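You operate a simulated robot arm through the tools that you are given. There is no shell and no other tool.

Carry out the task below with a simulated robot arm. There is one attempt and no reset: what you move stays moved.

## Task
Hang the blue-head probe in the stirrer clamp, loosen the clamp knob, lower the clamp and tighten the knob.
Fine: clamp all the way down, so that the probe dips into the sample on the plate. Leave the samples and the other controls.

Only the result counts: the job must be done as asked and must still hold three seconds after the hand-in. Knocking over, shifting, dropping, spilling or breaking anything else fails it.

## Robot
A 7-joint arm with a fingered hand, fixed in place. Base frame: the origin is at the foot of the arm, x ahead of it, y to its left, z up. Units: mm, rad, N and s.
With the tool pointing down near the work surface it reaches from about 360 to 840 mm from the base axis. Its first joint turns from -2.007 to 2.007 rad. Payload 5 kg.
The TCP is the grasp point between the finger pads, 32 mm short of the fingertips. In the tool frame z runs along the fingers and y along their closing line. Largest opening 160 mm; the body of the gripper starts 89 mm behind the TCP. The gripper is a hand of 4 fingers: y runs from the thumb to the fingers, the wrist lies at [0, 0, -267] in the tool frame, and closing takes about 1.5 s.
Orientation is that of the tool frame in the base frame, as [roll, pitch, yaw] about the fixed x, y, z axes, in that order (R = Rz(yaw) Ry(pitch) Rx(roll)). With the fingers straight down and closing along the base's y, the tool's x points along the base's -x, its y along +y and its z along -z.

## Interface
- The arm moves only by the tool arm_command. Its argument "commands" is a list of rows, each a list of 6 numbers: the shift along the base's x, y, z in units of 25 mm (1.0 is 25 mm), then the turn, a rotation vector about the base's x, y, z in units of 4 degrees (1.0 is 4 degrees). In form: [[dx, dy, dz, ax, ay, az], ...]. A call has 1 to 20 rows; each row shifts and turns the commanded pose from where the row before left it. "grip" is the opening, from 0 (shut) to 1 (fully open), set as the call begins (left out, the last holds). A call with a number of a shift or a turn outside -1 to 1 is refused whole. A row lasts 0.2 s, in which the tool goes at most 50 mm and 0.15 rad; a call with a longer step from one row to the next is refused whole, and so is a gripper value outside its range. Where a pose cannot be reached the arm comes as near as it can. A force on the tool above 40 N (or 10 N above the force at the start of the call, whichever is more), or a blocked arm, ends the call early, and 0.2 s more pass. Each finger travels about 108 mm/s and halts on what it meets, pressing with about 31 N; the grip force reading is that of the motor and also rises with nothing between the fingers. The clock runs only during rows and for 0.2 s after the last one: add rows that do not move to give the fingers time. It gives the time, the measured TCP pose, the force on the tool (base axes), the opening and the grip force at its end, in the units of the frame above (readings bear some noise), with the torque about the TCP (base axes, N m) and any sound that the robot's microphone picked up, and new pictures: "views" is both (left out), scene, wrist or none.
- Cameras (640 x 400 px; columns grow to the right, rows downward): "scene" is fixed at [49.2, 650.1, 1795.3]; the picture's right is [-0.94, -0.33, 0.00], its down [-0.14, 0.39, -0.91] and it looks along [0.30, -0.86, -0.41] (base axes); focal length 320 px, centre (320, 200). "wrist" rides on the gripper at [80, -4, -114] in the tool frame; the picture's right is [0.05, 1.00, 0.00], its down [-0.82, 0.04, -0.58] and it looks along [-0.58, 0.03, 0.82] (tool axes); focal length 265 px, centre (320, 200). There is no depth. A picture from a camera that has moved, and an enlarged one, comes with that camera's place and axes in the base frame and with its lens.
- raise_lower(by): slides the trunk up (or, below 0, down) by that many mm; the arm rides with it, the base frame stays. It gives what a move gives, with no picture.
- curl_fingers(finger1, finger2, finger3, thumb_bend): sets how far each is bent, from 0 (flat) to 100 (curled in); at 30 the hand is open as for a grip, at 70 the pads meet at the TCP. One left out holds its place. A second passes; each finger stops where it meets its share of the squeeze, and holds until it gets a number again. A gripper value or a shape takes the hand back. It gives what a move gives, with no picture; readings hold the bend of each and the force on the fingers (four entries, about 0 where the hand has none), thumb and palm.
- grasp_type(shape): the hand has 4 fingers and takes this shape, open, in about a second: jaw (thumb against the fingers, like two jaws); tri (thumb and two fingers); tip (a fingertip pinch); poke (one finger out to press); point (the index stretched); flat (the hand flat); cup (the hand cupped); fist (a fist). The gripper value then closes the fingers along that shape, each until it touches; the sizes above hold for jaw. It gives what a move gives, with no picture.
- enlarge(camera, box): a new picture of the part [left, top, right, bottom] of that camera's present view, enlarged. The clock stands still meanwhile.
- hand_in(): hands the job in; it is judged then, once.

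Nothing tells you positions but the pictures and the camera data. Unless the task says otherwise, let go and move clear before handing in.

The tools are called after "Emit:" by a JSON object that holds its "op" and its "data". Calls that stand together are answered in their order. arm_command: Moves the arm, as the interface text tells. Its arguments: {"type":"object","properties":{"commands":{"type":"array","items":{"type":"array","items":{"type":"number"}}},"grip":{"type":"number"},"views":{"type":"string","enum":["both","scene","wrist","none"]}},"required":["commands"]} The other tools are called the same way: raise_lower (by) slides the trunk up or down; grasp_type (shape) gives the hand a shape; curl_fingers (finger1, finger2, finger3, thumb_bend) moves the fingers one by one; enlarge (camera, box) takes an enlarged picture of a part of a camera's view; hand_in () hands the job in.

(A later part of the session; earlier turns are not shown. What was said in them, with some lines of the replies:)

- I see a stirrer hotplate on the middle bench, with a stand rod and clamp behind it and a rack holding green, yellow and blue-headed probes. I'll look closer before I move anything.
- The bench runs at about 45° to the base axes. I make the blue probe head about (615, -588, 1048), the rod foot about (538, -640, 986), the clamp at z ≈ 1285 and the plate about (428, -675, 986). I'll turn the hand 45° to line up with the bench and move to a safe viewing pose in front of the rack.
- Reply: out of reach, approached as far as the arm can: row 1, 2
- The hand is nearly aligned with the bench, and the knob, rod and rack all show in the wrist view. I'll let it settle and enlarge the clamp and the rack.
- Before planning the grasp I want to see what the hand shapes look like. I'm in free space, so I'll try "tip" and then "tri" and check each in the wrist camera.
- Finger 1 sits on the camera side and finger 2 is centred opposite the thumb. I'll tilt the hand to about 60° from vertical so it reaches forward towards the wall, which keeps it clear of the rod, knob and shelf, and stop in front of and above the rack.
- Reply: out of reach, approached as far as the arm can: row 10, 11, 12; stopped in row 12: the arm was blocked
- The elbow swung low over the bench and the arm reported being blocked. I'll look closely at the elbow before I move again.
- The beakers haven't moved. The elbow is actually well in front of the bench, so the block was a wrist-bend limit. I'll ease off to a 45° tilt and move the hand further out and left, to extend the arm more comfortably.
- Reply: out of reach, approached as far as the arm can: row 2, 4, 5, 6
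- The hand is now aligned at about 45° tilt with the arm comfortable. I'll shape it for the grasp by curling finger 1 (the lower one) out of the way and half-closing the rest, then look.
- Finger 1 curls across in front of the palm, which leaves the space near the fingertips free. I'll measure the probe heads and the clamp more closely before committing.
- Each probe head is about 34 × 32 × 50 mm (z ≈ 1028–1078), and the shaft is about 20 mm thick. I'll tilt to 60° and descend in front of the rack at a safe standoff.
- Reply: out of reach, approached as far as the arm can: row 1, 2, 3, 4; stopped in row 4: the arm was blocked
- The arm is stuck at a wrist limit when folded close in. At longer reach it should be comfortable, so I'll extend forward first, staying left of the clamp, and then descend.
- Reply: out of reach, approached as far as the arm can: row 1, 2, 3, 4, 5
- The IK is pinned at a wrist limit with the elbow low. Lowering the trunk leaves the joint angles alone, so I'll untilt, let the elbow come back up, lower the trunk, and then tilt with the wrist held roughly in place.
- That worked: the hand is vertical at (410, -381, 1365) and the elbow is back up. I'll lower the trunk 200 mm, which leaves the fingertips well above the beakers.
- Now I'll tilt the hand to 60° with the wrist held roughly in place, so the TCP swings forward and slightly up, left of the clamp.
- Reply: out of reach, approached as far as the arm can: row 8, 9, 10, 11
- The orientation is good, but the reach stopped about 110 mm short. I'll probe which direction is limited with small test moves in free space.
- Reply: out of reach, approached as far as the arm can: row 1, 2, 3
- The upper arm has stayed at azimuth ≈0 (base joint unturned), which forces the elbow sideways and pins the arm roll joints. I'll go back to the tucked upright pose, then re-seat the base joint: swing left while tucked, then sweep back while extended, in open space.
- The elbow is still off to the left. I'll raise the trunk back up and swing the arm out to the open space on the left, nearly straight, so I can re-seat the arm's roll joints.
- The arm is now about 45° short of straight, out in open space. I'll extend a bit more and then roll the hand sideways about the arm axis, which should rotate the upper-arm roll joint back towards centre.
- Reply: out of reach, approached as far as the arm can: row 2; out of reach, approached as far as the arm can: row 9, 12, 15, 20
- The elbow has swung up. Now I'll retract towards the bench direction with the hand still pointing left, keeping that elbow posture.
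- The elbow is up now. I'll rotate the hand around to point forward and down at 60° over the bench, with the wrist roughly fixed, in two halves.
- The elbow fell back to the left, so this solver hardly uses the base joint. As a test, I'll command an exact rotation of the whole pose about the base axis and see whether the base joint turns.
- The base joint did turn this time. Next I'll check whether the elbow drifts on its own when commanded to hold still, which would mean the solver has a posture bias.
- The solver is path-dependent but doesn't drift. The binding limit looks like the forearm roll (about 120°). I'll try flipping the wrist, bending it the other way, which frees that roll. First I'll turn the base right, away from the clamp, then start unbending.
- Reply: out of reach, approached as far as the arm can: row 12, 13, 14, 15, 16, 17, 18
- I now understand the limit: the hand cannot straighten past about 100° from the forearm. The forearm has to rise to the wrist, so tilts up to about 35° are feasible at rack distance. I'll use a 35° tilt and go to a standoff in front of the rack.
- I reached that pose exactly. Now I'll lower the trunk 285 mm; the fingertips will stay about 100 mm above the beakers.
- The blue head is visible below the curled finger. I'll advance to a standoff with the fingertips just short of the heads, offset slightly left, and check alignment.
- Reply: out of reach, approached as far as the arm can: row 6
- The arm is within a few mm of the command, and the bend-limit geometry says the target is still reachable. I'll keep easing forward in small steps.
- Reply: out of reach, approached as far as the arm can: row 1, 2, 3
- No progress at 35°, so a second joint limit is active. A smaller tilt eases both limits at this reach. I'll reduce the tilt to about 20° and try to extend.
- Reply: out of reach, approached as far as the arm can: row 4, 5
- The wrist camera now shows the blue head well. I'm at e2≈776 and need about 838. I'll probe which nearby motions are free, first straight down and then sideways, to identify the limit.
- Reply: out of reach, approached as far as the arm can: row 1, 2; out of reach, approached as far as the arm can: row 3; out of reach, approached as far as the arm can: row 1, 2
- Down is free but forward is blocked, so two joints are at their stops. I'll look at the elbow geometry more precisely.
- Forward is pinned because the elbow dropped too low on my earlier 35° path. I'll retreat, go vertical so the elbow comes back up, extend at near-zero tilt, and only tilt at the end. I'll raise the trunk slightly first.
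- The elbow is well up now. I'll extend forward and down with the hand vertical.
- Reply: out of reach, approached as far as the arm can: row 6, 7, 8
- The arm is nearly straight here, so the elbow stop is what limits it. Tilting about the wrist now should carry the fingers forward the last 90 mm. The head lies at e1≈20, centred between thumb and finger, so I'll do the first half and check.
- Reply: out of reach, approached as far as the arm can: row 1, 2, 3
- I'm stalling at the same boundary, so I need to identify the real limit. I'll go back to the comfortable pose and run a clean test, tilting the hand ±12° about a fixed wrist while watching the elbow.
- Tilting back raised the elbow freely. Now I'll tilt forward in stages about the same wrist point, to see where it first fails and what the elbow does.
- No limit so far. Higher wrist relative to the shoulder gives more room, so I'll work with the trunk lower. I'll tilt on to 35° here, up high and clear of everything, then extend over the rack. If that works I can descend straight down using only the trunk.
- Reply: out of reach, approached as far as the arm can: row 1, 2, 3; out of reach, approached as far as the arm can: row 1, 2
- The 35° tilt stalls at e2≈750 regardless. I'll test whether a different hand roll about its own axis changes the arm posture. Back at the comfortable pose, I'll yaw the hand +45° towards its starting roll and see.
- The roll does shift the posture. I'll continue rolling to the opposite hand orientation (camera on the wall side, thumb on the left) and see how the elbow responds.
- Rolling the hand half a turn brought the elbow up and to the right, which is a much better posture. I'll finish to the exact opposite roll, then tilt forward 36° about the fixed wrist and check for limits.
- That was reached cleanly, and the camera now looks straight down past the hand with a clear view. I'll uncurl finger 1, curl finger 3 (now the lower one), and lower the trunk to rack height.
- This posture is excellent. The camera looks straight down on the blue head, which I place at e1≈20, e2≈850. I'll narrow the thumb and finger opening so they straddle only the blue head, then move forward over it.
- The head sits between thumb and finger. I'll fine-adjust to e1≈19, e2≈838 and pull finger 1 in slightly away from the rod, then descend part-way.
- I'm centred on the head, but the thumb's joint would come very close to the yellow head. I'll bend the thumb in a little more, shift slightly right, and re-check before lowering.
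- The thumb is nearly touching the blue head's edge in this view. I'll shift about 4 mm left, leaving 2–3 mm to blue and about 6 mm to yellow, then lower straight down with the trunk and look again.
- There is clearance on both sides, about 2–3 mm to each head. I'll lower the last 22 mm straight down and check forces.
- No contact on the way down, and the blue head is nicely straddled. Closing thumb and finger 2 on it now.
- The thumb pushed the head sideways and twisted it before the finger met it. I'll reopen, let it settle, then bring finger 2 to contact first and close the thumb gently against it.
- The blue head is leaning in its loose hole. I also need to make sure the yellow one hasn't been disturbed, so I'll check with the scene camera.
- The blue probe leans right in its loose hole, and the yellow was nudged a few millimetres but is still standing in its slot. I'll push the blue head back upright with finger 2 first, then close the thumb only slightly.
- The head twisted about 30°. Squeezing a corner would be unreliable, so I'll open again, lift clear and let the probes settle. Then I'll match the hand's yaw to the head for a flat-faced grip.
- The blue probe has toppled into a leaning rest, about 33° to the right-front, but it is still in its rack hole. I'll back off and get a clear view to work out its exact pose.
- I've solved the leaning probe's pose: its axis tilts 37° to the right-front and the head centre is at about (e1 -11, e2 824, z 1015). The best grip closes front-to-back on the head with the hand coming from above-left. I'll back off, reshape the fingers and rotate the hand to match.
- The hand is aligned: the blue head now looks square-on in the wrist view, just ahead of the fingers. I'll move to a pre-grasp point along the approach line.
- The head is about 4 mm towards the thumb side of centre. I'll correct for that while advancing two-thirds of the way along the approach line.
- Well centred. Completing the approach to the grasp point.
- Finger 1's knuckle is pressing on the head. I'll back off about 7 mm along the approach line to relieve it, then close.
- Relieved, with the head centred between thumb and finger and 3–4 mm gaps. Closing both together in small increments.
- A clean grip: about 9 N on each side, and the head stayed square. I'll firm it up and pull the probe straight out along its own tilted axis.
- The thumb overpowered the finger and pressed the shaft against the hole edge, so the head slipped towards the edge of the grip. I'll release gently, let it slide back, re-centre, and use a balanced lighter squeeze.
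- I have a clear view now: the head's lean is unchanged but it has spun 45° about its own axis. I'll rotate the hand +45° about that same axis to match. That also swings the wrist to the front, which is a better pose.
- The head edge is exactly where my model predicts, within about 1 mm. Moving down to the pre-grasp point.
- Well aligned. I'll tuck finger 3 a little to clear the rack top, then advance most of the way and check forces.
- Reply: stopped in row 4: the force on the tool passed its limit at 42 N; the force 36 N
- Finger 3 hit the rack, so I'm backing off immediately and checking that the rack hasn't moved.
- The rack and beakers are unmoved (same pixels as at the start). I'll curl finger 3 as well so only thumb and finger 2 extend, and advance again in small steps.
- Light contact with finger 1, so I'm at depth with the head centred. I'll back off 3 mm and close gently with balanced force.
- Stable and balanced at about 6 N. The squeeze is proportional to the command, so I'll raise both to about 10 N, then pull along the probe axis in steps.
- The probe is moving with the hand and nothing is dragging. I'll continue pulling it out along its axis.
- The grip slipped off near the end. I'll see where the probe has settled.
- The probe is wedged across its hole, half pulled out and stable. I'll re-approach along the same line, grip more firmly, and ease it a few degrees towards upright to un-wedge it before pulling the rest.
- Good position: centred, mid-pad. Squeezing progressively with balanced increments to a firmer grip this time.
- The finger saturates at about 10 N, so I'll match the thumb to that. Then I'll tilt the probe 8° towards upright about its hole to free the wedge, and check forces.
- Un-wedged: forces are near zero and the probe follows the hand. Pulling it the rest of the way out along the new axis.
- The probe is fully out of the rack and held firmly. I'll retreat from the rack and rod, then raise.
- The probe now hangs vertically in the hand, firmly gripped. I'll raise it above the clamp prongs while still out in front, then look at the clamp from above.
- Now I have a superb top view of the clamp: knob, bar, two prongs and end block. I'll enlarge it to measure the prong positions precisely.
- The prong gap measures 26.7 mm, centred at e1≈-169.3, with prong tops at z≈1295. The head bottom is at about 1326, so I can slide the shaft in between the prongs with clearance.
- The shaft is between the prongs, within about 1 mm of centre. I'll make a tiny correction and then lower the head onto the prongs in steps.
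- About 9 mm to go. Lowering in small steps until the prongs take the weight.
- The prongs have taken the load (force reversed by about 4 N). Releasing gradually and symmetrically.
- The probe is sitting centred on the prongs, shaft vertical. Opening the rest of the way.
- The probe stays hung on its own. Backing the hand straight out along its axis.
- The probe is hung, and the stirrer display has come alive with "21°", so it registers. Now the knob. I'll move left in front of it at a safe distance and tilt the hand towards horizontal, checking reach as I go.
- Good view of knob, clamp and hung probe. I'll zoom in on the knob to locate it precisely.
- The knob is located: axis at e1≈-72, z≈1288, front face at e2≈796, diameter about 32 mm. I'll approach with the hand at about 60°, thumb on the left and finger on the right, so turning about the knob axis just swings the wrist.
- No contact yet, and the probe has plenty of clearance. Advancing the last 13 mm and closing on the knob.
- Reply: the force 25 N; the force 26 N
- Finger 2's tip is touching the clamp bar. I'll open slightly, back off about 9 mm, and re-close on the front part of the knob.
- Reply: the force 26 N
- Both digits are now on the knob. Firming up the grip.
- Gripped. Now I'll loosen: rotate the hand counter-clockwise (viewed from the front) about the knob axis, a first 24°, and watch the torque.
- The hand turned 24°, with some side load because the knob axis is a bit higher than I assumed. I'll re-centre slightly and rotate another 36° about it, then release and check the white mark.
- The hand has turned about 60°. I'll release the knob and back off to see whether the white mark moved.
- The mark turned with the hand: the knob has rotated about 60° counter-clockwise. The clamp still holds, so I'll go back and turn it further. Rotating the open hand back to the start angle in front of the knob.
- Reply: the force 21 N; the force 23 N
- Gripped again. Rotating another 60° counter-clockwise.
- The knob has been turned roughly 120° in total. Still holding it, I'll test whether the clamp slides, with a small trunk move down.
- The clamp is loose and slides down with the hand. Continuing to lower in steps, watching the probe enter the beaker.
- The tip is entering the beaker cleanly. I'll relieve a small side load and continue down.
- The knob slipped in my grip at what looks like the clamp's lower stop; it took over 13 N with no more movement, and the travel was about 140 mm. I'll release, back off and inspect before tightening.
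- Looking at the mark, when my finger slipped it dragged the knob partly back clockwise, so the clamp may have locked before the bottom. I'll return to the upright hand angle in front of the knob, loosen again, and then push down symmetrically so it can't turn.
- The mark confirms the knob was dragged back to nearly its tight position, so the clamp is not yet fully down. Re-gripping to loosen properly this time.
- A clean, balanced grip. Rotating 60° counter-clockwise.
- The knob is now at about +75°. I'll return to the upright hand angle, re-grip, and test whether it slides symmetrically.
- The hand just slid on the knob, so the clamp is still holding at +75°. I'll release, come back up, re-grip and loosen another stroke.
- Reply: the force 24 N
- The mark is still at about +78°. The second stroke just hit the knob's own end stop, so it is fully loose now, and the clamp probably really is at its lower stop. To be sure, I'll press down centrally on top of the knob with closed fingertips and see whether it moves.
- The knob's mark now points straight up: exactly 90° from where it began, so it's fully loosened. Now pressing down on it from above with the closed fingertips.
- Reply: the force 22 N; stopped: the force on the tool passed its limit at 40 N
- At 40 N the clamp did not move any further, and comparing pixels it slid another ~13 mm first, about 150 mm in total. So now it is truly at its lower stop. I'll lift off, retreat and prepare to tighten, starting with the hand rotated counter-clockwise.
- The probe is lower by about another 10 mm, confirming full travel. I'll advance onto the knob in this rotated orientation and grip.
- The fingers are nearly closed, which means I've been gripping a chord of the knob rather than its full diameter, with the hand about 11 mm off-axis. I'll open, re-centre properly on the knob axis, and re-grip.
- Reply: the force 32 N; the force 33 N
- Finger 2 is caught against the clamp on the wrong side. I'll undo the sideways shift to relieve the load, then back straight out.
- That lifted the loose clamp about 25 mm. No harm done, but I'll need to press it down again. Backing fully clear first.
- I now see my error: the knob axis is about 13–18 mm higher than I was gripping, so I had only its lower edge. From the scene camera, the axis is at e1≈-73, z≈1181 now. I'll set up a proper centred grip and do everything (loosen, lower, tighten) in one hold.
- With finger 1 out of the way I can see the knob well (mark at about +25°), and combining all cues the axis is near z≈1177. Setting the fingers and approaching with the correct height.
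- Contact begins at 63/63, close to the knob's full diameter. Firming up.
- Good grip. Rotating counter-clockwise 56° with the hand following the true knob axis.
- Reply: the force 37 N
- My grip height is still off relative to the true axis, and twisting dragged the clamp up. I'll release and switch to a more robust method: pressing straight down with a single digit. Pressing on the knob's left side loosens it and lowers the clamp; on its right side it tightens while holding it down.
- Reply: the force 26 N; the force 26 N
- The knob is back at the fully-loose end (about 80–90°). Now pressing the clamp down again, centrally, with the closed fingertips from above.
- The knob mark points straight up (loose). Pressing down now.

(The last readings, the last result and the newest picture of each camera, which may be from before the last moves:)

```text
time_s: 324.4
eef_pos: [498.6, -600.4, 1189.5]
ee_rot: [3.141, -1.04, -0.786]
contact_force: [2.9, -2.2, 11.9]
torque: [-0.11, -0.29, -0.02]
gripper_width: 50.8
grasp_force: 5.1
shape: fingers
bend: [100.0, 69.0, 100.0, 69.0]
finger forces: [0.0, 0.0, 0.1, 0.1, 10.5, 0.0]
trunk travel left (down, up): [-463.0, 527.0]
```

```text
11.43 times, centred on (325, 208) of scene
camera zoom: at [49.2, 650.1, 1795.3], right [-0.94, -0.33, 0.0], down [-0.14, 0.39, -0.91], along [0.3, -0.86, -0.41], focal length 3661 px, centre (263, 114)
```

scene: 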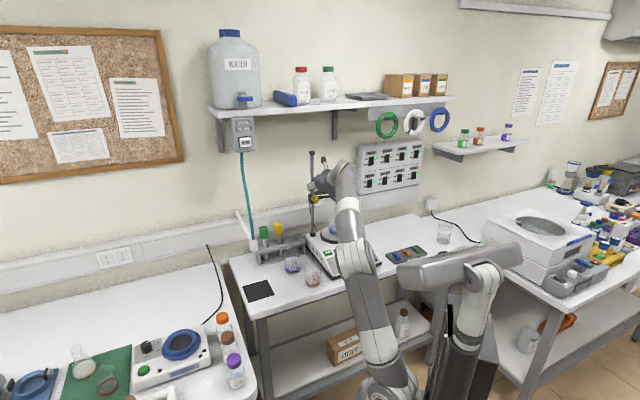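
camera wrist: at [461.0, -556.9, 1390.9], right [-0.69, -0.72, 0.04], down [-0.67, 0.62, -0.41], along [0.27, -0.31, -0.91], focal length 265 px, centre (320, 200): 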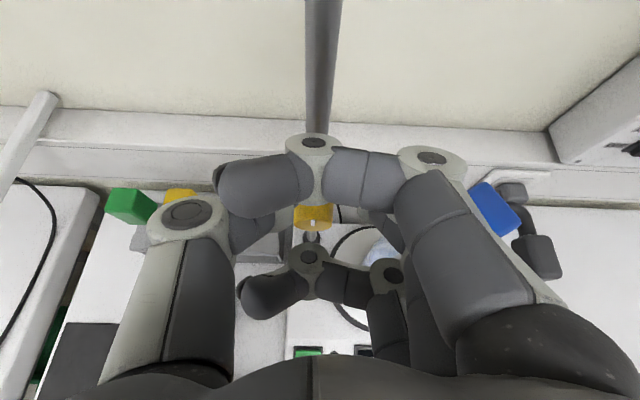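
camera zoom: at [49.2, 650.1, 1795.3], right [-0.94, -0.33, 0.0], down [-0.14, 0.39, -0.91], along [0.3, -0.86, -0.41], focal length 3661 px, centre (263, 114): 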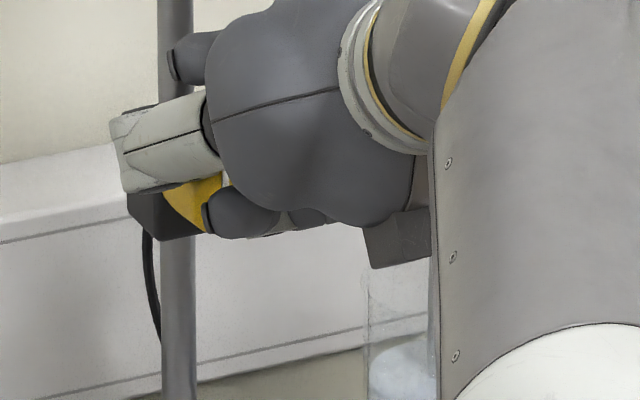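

The clamp is at its lower stop again (same pixels, and 12 N of reaction). When loose it slides down by itself, which helps. Now to tighten by friction: finger 2 alone against the knob's right side, dragging straight down, so it turns clockwise while holding the clamp down.

Emit:
{"op": "raise_lower", "data": {"by": 30}}

Emit:
{"op": "arm_command", "data": {"commands": [[-0.7, 0.7, 0, 0, 0, 0], [-0.7, 0.7, 0, 0, 0, 0], [0, 0, -0.6, 0, 0, 0], [0, 0, 0, 0, 0, 0]], "views": "none"}}

Emit:
{"op": "curl_fingers", "data": {"finger2": 57, "thumb_bend": 38}}

Emit:
{"op": "arm_command", "data": {"commands": [[0.36, -0.36, -0.32, 0, 0, 0], [0.36, -0.36, -0.32, 0, 0, 0], [0.36, -0.36, -0.32, 0, 0, 0], [0.34, -0.34, -0.32, 0, 0, 0], [0, 0, 0, 0, 0, 0]], "views": "wrist"}}

Emit:
{"op": "enlarge", "data": {"camera": "wrist", "box": [200, 60, 440, 240]}}

```text
time_s: 325.1
eef_pos: [497.9, -600.2, 1218.0]
ee_rot: [-3.14, -1.035, -0.785]
contact_force: [0.2, -0.3, 0.2]
torque: [-0.03, 0.03, -0.04]
gripper_width: 51.0
grasp_force: 0.2
shape: fingers
bend: [100.0, 69.0, 100.0, 69.0]
finger forces: [0.0, 0.0, 0.0, 0.0, 0.0, 0.0]
trunk travel left (down, up): [-493.0, 497.0]
```

```text
time_s: 326.1
eef_pos: [462.7, -565.8, 1202.7]
ee_rot: [-3.141, -1.036, -0.787]
contact_force: [-0.3, -0.4, -0.4]
torque: [0.03, 0.01, 0.01]
gripper_width: 50.9
grasp_force: 0.0
shape: fingers
bend: [100.0, 69.0, 100.0, 69.0]
finger forces: [0.0, 0.0, 0.1, 0.0, 0.1, 0.0]
trunk travel left (down, up): [-493.0, 497.0]
```

```text
time_s: 327.1
eef_pos: [463.0, -564.9, 1202.9]
ee_rot: [3.142, -1.037, -0.788]
contact_force: [-0.2, -0.5, 0.1]
torque: [0.0, 0.0, -0.02]
gripper_width: 71.0
grasp_force: 0.1
shape: fingers
bend: [100.0, 56.0, 100.0, 38.0]
finger forces: [0.1, 0.1, 0.1, 0.1, 0.0, 0.0]
trunk travel left (down, up): [-493.0, 497.0]
```

```text
time_s: 328.3
eef_pos: [495.4, -600.3, 1174.9]
ee_rot: [3.14, -1.04, -0.788]
contact_force: [-14.4, 13.1, 6.9]
torque: [-0.15, 0.23, -0.78]
gripper_width: 71.4
grasp_force: 10.1
shape: fingers
bend: [100.0, 60.0, 100.0, 38.0]
finger forces: [0.0, 19.9, 0.0, 0.1, 0.0, 0.1]
trunk travel left (down, up): [-493.0, 497.0]
camera wrist: at [458.0, -555.5, 1299.9], right [-0.69, -0.72, 0.05], down [-0.67, 0.62, -0.41], along [0.27, -0.31, -0.91], focal length 265 px, centre (320, 200)
```

wrist: 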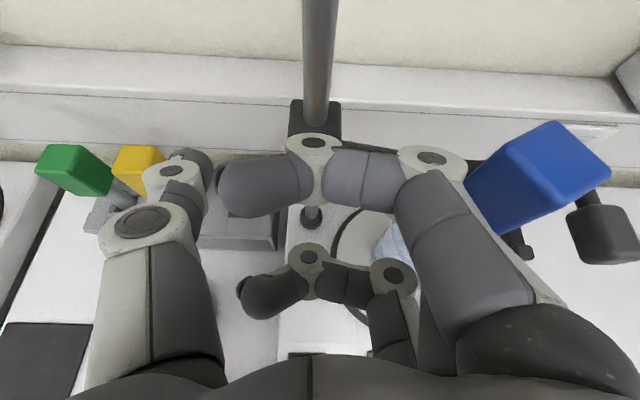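

```text
2.22 times, centred on (320, 150) of wrist
camera zoom: at [458.0, -555.5, 1299.9], right [-0.69, -0.72, 0.05], down [-0.67, 0.62, -0.41], along [0.27, -0.31, -0.91], focal length 590 px, centre (320, 311)
```

zoom: 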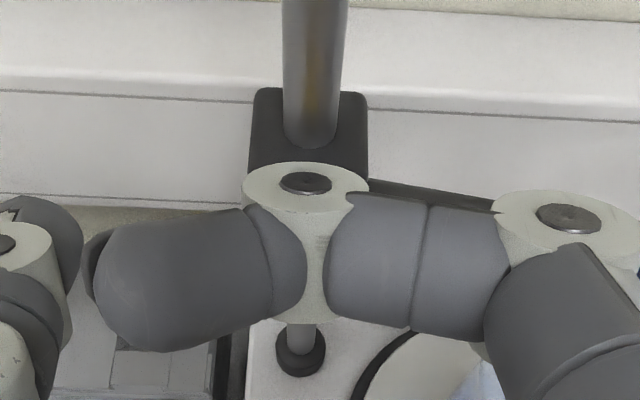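

Emit:
{"op": "arm_command", "data": {"commands": [[-0.22, 0.22, 0.06, 0, 0, 0], [0, 0, 0, 0, 0, 0]], "views": "none"}}

Emit:
{"op": "curl_fingers", "data": {"finger2": 66}}

Emit:
{"op": "curl_fingers", "data": {"finger2": 80}}

Emit:
{"op": "enlarge", "data": {"camera": "wrist", "box": [200, 60, 440, 240]}}

```text
time_s: 328.9
eef_pos: [493.8, -595.2, 1173.5]
ee_rot: [3.14, -1.037, -0.786]
contact_force: [0.3, 0.1, 0.3]
torque: [0.02, -0.01, 0.02]
gripper_width: 71.5
grasp_force: 0.1
shape: fingers
bend: [100.0, 56.0, 100.0, 38.0]
finger forces: [0.0, 0.0, 0.1, 0.0, 0.1, 0.1]
trunk travel left (down, up): [-493.0, 497.0]
```

```text
time_s: 329.9
eef_pos: [493.0, -595.9, 1172.8]
ee_rot: [3.141, -1.038, -0.786]
contact_force: [-0.8, -1.9, 0.1]
torque: [0.01, 0.04, -0.04]
gripper_width: 70.9
grasp_force: 0.6
shape: fingers
bend: [100.0, 64.0, 100.0, 38.0]
finger forces: [0.0, 1.8, 0.0, 0.0, 0.0, 0.0]
trunk travel left (down, up): [-493.0, 497.0]
```

```text
time_s: 330.9
eef_pos: [491.4, -596.7, 1174.1]
ee_rot: [-3.141, -1.036, -0.79]
contact_force: [-6.1, -9.5, -0.1]
torque: [-0.1, 0.09, -0.19]
gripper_width: 71.4
grasp_force: 5.3
shape: fingers
bend: [100.0, 66.0, 100.0, 38.0]
finger forces: [0.0, 10.9, 0.0, 0.1, 0.0, 0.0]
trunk travel left (down, up): [-493.0, 497.0]
```

```text
2.22 times, centred on (320, 150) of wrist
camera zoom: at [454.7, -553.1, 1298.4], right [-0.69, -0.72, 0.04], down [-0.67, 0.62, -0.41], along [0.27, -0.31, -0.91], focal length 590 px, centre (320, 311)
```

zoom: 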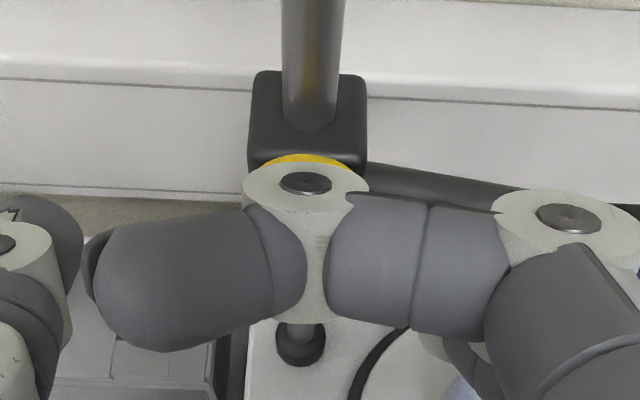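

Finger 2 is pressing on the knob's right side with about 11 N. Dragging straight down.

Emit:
{"op": "raise_lower", "data": {"by": -12}}

Emit:
{"op": "raise_lower", "data": {"by": -12}}

Emit:
{"op": "enlarge", "data": {"camera": "wrist", "box": [200, 60, 440, 240]}}

Emit:
{"op": "enlarge", "data": {"camera": "scene", "box": [300, 185, 360, 235]}}

```text
time_s: 331.5
eef_pos: [493.5, -595.9, 1158.1]
ee_rot: [-3.139, -1.034, -0.789]
contact_force: [-5.4, -6.0, -5.4]
torque: [0.11, 0.11, -0.16]
gripper_width: 71.3
grasp_force: 5.2
shape: fingers
bend: [100.0, 67.0, 100.0, 38.0]
finger forces: [0.0, 10.2, 0.0, 0.0, 0.1, 0.0]
trunk travel left (down, up): [-481.0, 509.0]
```

```text
time_s: 332.1
eef_pos: [495.2, -595.8, 1146.6]
ee_rot: [-3.139, -1.036, -0.787]
contact_force: [-0.7, -3.1, -5.1]
torque: [0.05, 0.04, -0.04]
gripper_width: 71.3
grasp_force: 2.5
shape: fingers
bend: [100.0, 70.0, 100.0, 38.0]
finger forces: [0.1, 5.1, 0.0, 0.0, 0.0, 0.0]
trunk travel left (down, up): [-469.0, 521.0]
```

```text
2.22 times, centred on (320, 150) of wrist
camera zoom: at [456.9, -552.2, 1273.7], right [-0.69, -0.73, 0.04], down [-0.68, 0.62, -0.41], along [0.27, -0.31, -0.91], focal length 590 px, centre (320, 311)
```

zoom: 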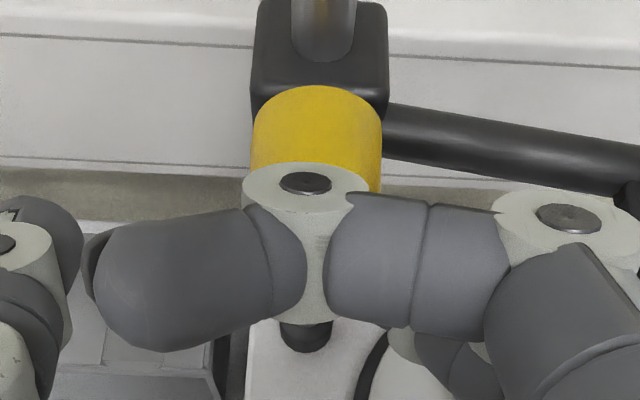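

```text
8.00 times, centred on (330, 210) of scene
camera zoom: at [49.2, 650.1, 1795.3], right [-0.94, -0.33, 0.0], down [-0.14, 0.39, -0.91], along [0.3, -0.86, -0.41], focal length 2563 px, centre (240, 120)
```

zoom: 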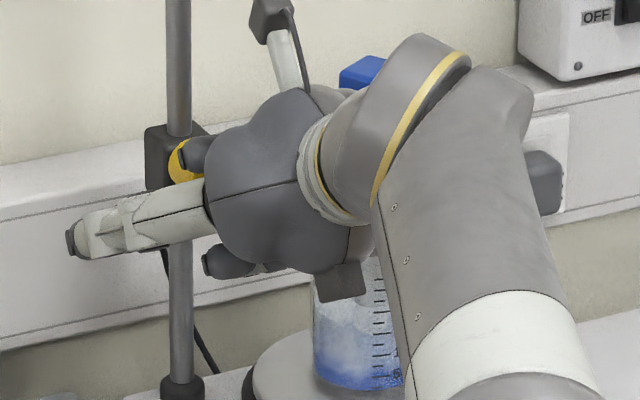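

Emit:
{"op": "curl_fingers", "data": {"finger2": 54}}

Emit:
{"op": "arm_command", "data": {"commands": [[-0.5, 0.5, 0, 0, 0, 0], [-0.5, 0.5, 0, 0, 0, 0], [-0.5, 0.5, 0.4, 0, 0, 0], [0, 0, 0, 0, 0, 0]], "views": "none"}}

Emit:
{"op": "curl_fingers", "data": {"finger1": 30}}

Emit:
{"op": "enlarge", "data": {"camera": "wrist", "box": [220, 40, 420, 200]}}

Emit:
{"op": "enlarge", "data": {"camera": "scene", "box": [300, 180, 380, 260]}}

```text
time_s: 333.1
eef_pos: [492.8, -595.7, 1148.1]
ee_rot: [-3.14, -1.034, -0.787]
contact_force: [0.4, -0.3, 0.9]
torque: [0.0, -0.02, -0.01]
gripper_width: 71.3
grasp_force: 0.0
shape: fingers
bend: [100.0, 54.0, 100.0, 38.0]
finger forces: [0.0, 0.0, 0.0, 0.1, 0.0, 0.1]
trunk travel left (down, up): [-469.0, 521.0]
```

```text
time_s: 334.1
eef_pos: [455.3, -556.9, 1157.2]
ee_rot: [-3.142, -1.037, -0.784]
contact_force: [0.0, 1.1, -0.2]
torque: [-0.01, 0.0, 0.01]
gripper_width: 71.5
grasp_force: 0.0
shape: fingers
bend: [100.0, 54.0, 100.0, 38.0]
finger forces: [0.0, 0.0, 0.0, 0.0, 0.0, 0.0]
trunk travel left (down, up): [-469.0, 521.0]
```

```text
time_s: 335.1
eef_pos: [455.6, -558.1, 1159.7]
ee_rot: [3.14, -1.038, -0.788]
contact_force: [0.7, 0.4, 0.9]
torque: [0.01, 0.0, -0.01]
gripper_width: 154.2
grasp_force: 0.1
shape: fingers
bend: [30.0, 54.0, 100.0, 38.0]
finger forces: [0.4, 0.1, 0.0, 0.0, 0.0, 0.0]
trunk travel left (down, up): [-469.0, 521.0]
```

```text
2.50 times, centred on (320, 120) of wrist
camera zoom: at [418.2, -513.6, 1284.4], right [-0.69, -0.72, 0.04], down [-0.67, 0.62, -0.41], along [0.27, -0.31, -0.91], focal length 664 px, centre (320, 400)
```

zoom: 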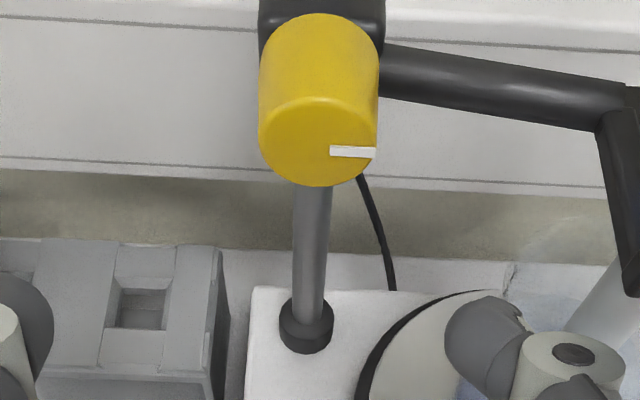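

```text
5.00 times, centred on (340, 220) of scene
camera zoom: at [49.2, 650.1, 1795.3], right [-0.94, -0.33, 0.0], down [-0.14, 0.39, -0.91], along [0.3, -0.86, -0.41], focal length 1602 px, centre (220, 100)
```

zoom: 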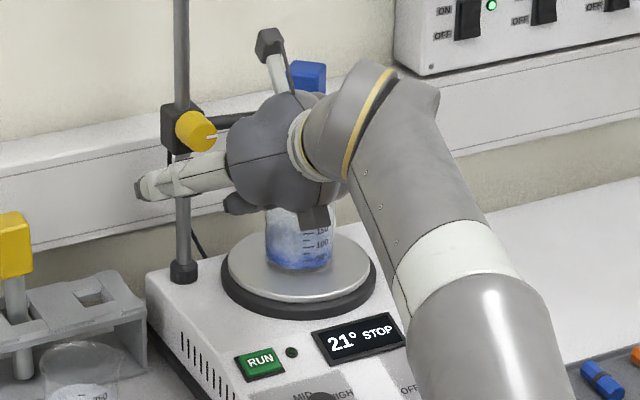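

Excellent: the mark is back at its original horizontal (tight) position, and the probe head is at the same height as at the bottom stop. I'll retreat the hand and verify everything.

Emit:
{"op": "arm_command", "data": {"commands": [[-0.7, 0.7, 0.2, 0, 0, 0], [-0.7, 0.7, 0.4, 0, 0, 0], [-0.7, 0.7, 0.6, 0, 0, 0], [-0.7, 0.7, 0.6, 0, 0, 0], [0, 0, 0, 0, 0, 0]], "views": "both"}}

Emit:
{"op": "enlarge", "data": {"camera": "scene", "box": [240, 205, 340, 295]}}

Emit:
{"op": "enlarge", "data": {"camera": "scene", "box": [300, 180, 380, 260]}}

Emit:
{"op": "enlarge", "data": {"camera": "wrist", "box": [220, 0, 460, 160]}}

```text
time_s: 336.3
eef_pos: [385.7, -489.9, 1203.8]
ee_rot: [3.141, -1.037, -0.785]
contact_force: [-2.2, 0.8, 0.6]
torque: [-0.05, -0.01, -0.02]
gripper_width: 154.5
grasp_force: 0.1
shape: fingers
bend: [30.0, 54.0, 100.0, 38.0]
finger forces: [0.1, 0.0, 0.0, 0.0, 0.0, 0.0]
trunk travel left (down, up): [-469.0, 521.0]
camera wrist: at [348.4, -444.6, 1329.7], right [-0.69, -0.72, 0.04], down [-0.67, 0.62, -0.41], along [0.27, -0.31, -0.91], focal length 265 px, centre (320, 200)
```

scene: 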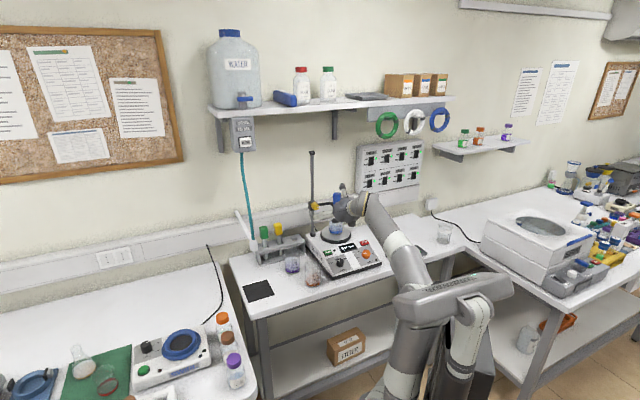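
wrist: 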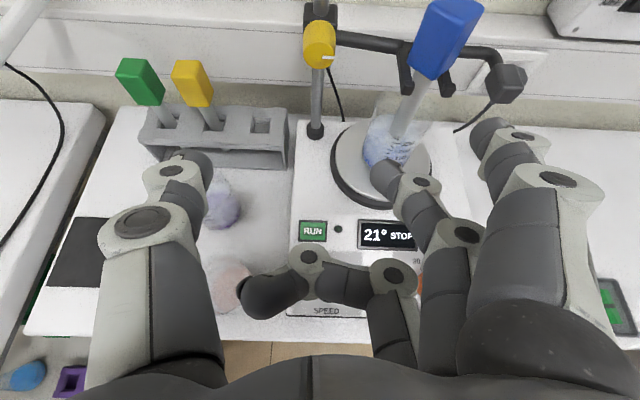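

```text
4.44 times, centred on (290, 250) of scene
camera zoom: at [49.2, 650.1, 1795.3], right [-0.94, -0.33, 0.0], down [-0.14, 0.39, -0.91], along [0.3, -0.86, -0.41], focal length 1424 px, centre (453, -22)
```

zoom: 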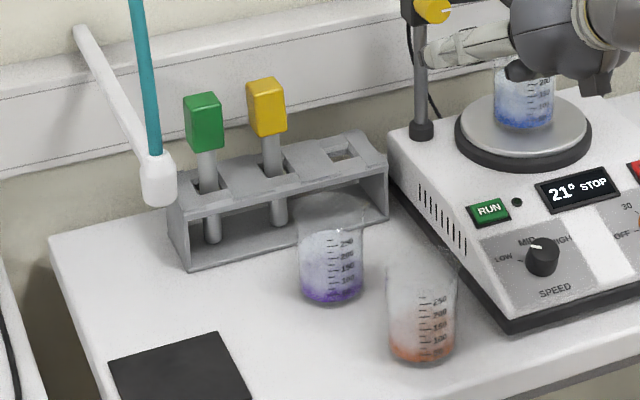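

```text
5.00 times, centred on (340, 220) of scene
camera zoom: at [49.2, 650.1, 1795.3], right [-0.94, -0.33, 0.0], down [-0.14, 0.39, -0.91], along [0.3, -0.86, -0.41], focal length 1602 px, centre (220, 100)
```

zoom: 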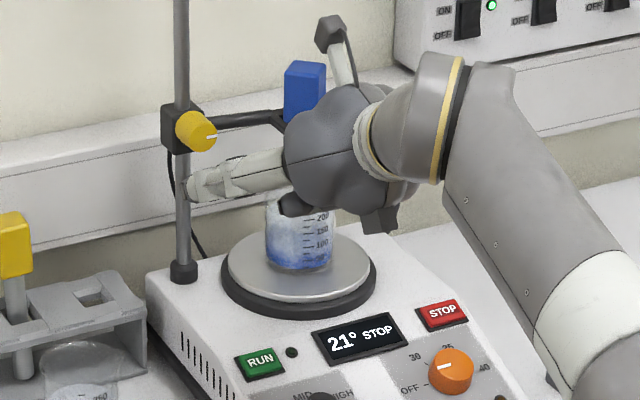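

```text
2.50 times, centred on (340, 80) of wrist
camera zoom: at [348.4, -444.6, 1329.7], right [-0.69, -0.72, 0.04], down [-0.67, 0.62, -0.41], along [0.27, -0.31, -0.91], focal length 664 px, centre (270, 500)
```

zoom: 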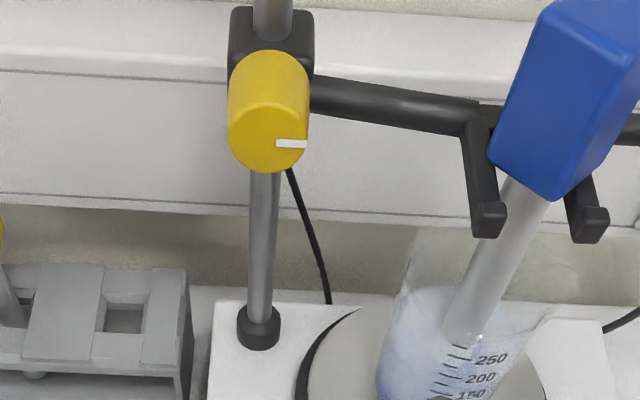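

Emit:
{"op": "enlarge", "data": {"camera": "scene", "box": [305, 190, 345, 225]}}

Emit:
{"op": "enlarge", "data": {"camera": "wrist", "box": [360, 0, 520, 120]}}

```text
11.43 times, centred on (325, 208) of scene
camera zoom: at [49.2, 650.1, 1795.3], right [-0.94, -0.33, 0.0], down [-0.14, 0.39, -0.91], along [0.3, -0.86, -0.41], focal length 3661 px, centre (263, 114)
```

zoom: 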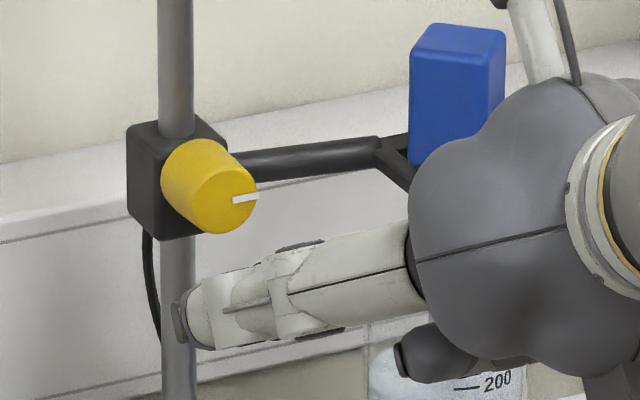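

```text
3.33 times, centred on (440, 60) of wrist
camera zoom: at [348.4, -444.6, 1329.7], right [-0.69, -0.72, 0.04], down [-0.67, 0.62, -0.41], along [0.27, -0.31, -0.91], focal length 885 px, centre (-80, 667)
```

zoom: 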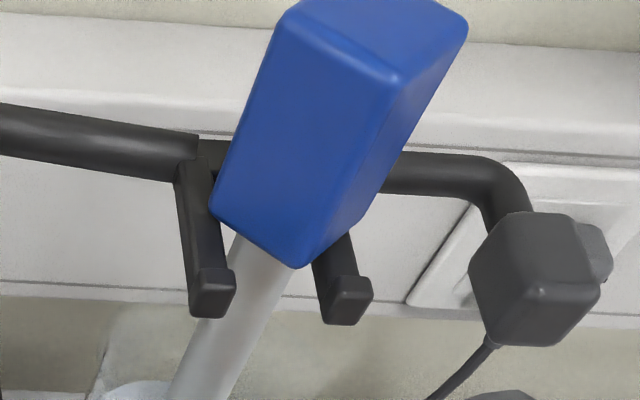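

The block is at exactly the bottom-stop pixels and the knob mark is horizontal (tight). I'll raise the hand out of the way for a full clear view of the probe in the beaker.

Emit:
{"op": "raise_lower", "data": {"by": 150}}

Emit:
{"op": "arm_command", "data": {"commands": [[0, 0, 0, 0, 0, 0]], "views": "both"}}

Emit:
{"op": "enlarge", "data": {"camera": "scene", "box": [300, 170, 390, 260]}}

```text
time_s: 338.1
eef_pos: [386.3, -489.7, 1353.4]
ee_rot: [3.141, -1.038, -0.787]
contact_force: [-0.1, -0.6, 0.4]
torque: [-0.02, 0.03, 0.01]
gripper_width: 154.2
grasp_force: 0.2
shape: fingers
bend: [30.0, 54.0, 100.0, 38.0]
finger forces: [0.1, 0.0, 0.0, 0.0, 0.0, 0.0]
trunk travel left (down, up): [-619.0, 371.0]
```

```text
time_s: 338.4
eef_pos: [386.8, -489.0, 1353.0]
ee_rot: [-3.141, -1.037, -0.786]
contact_force: [0.2, 0.2, 1.3]
torque: [-0.01, -0.01, 0.0]
gripper_width: 154.5
grasp_force: 0.2
shape: fingers
bend: [30.0, 54.0, 100.0, 38.0]
finger forces: [0.1, 0.0, 0.0, 0.0, 0.0, 0.1]
trunk travel left (down, up): [-619.0, 371.0]
camera wrist: at [348.6, -445.0, 1479.6], right [-0.69, -0.72, 0.04], down [-0.67, 0.62, -0.41], along [0.27, -0.31, -0.91], focal length 265 px, centre (320, 200)
```

scene: 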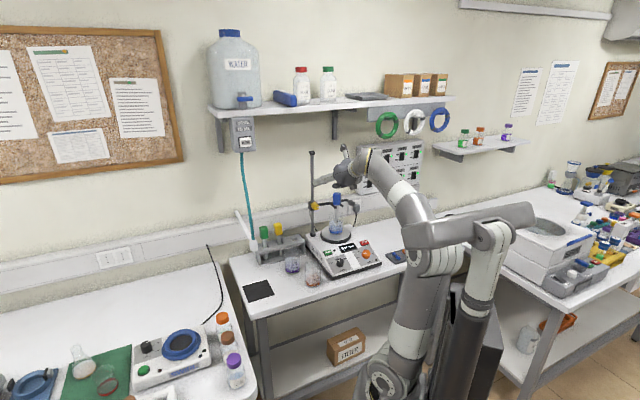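
wrist: 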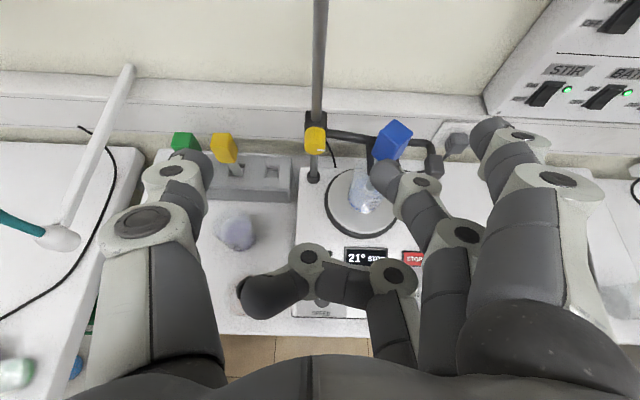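

```text
4.44 times, centred on (345, 215) of scene
camera zoom: at [49.2, 650.1, 1795.3], right [-0.94, -0.33, 0.0], down [-0.14, 0.39, -0.91], along [0.3, -0.86, -0.41], focal length 1424 px, centre (209, 133)
```

zoom: 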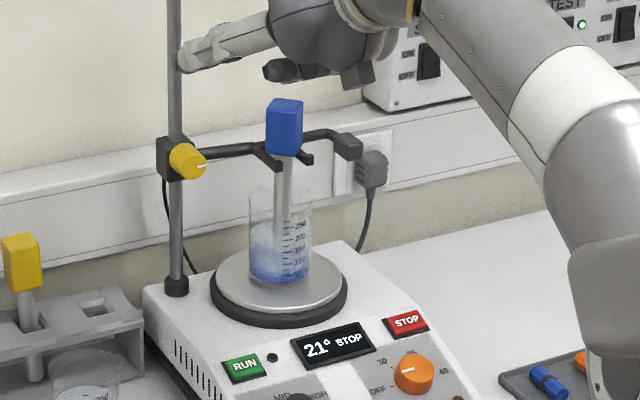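

Emit:
{"op": "enlarge", "data": {"camera": "wrist", "box": [290, 100, 470, 240]}}

Emit:
{"op": "enlarge", "data": {"camera": "scene", "box": [325, 185, 375, 235]}}

```text
2.86 times, centred on (380, 170) of wrist
camera zoom: at [348.6, -445.0, 1479.6], right [-0.69, -0.72, 0.04], down [-0.67, 0.62, -0.41], along [0.27, -0.31, -0.91], focal length 758 px, centre (149, 286)
```

zoom: 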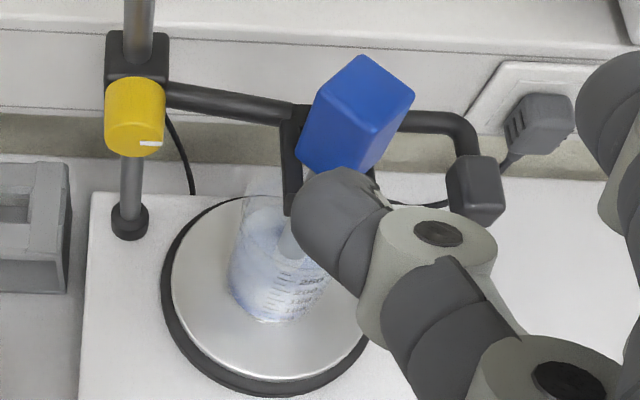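

```text
8.00 times, centred on (350, 210) of scene
camera zoom: at [49.2, 650.1, 1795.3], right [-0.94, -0.33, 0.0], down [-0.14, 0.39, -0.91], along [0.3, -0.86, -0.41], focal length 2563 px, centre (80, 120)
```

zoom: 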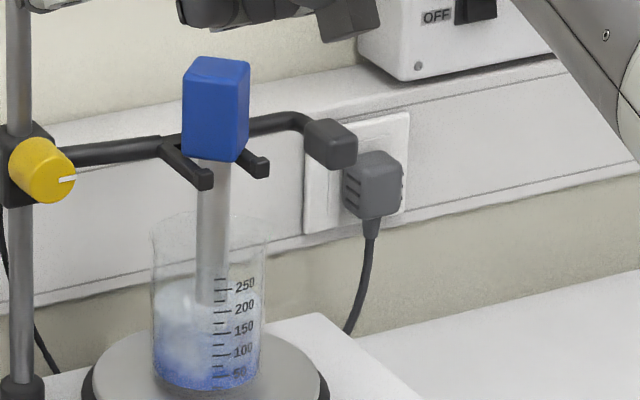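

All checks pass:
- **Probe:** the blue-head probe hangs nearly vertical on the prongs and dips into the sample on the plate.
- **Clamp:** it sits at its bottom stop.
- **Knob:** the mark is back in its original tight position.
- **Surroundings:** the rack, beakers and controls are where they were. The yellow probe leans slightly in its slot but is still in place.

The hand is clear, so I'm handing in.

Emit:
{"op": "hand_in", "data": {}}

```text
The job is handed in.
```

The job is handed in. The blue-head probe hangs in the stirrer clamp, and the clamp is all the way down and tightened, with the probe dipping into the sample on the plate.

- **Clamp height:** it reached its lower stop. A 40 N press moved it no further, and after tightening it was still at that height in the camera image.
- **Knob:** its mark is back where it was before I loosened it.
- **Probe:** it sits centred on the prongs and hangs nearly vertical, with its head turned a little about the vertical.

Some handling didn't go cleanly:

- **Yellow probe:** I nudged it while reaching for the blue one. It is still in its slot but leans about 2° to one side, roughly 6 mm at the head.
- **Rack:** a finger pressed against it with about 40 N. The camera shows no movement.
- **Blue probe:** it toppled and leaned in its hole before I got a proper grip and drew it out.

The sample beakers stayed in place and I touched no other controls. The stirrer display now reads "21°", which appeared once the probe was hung.
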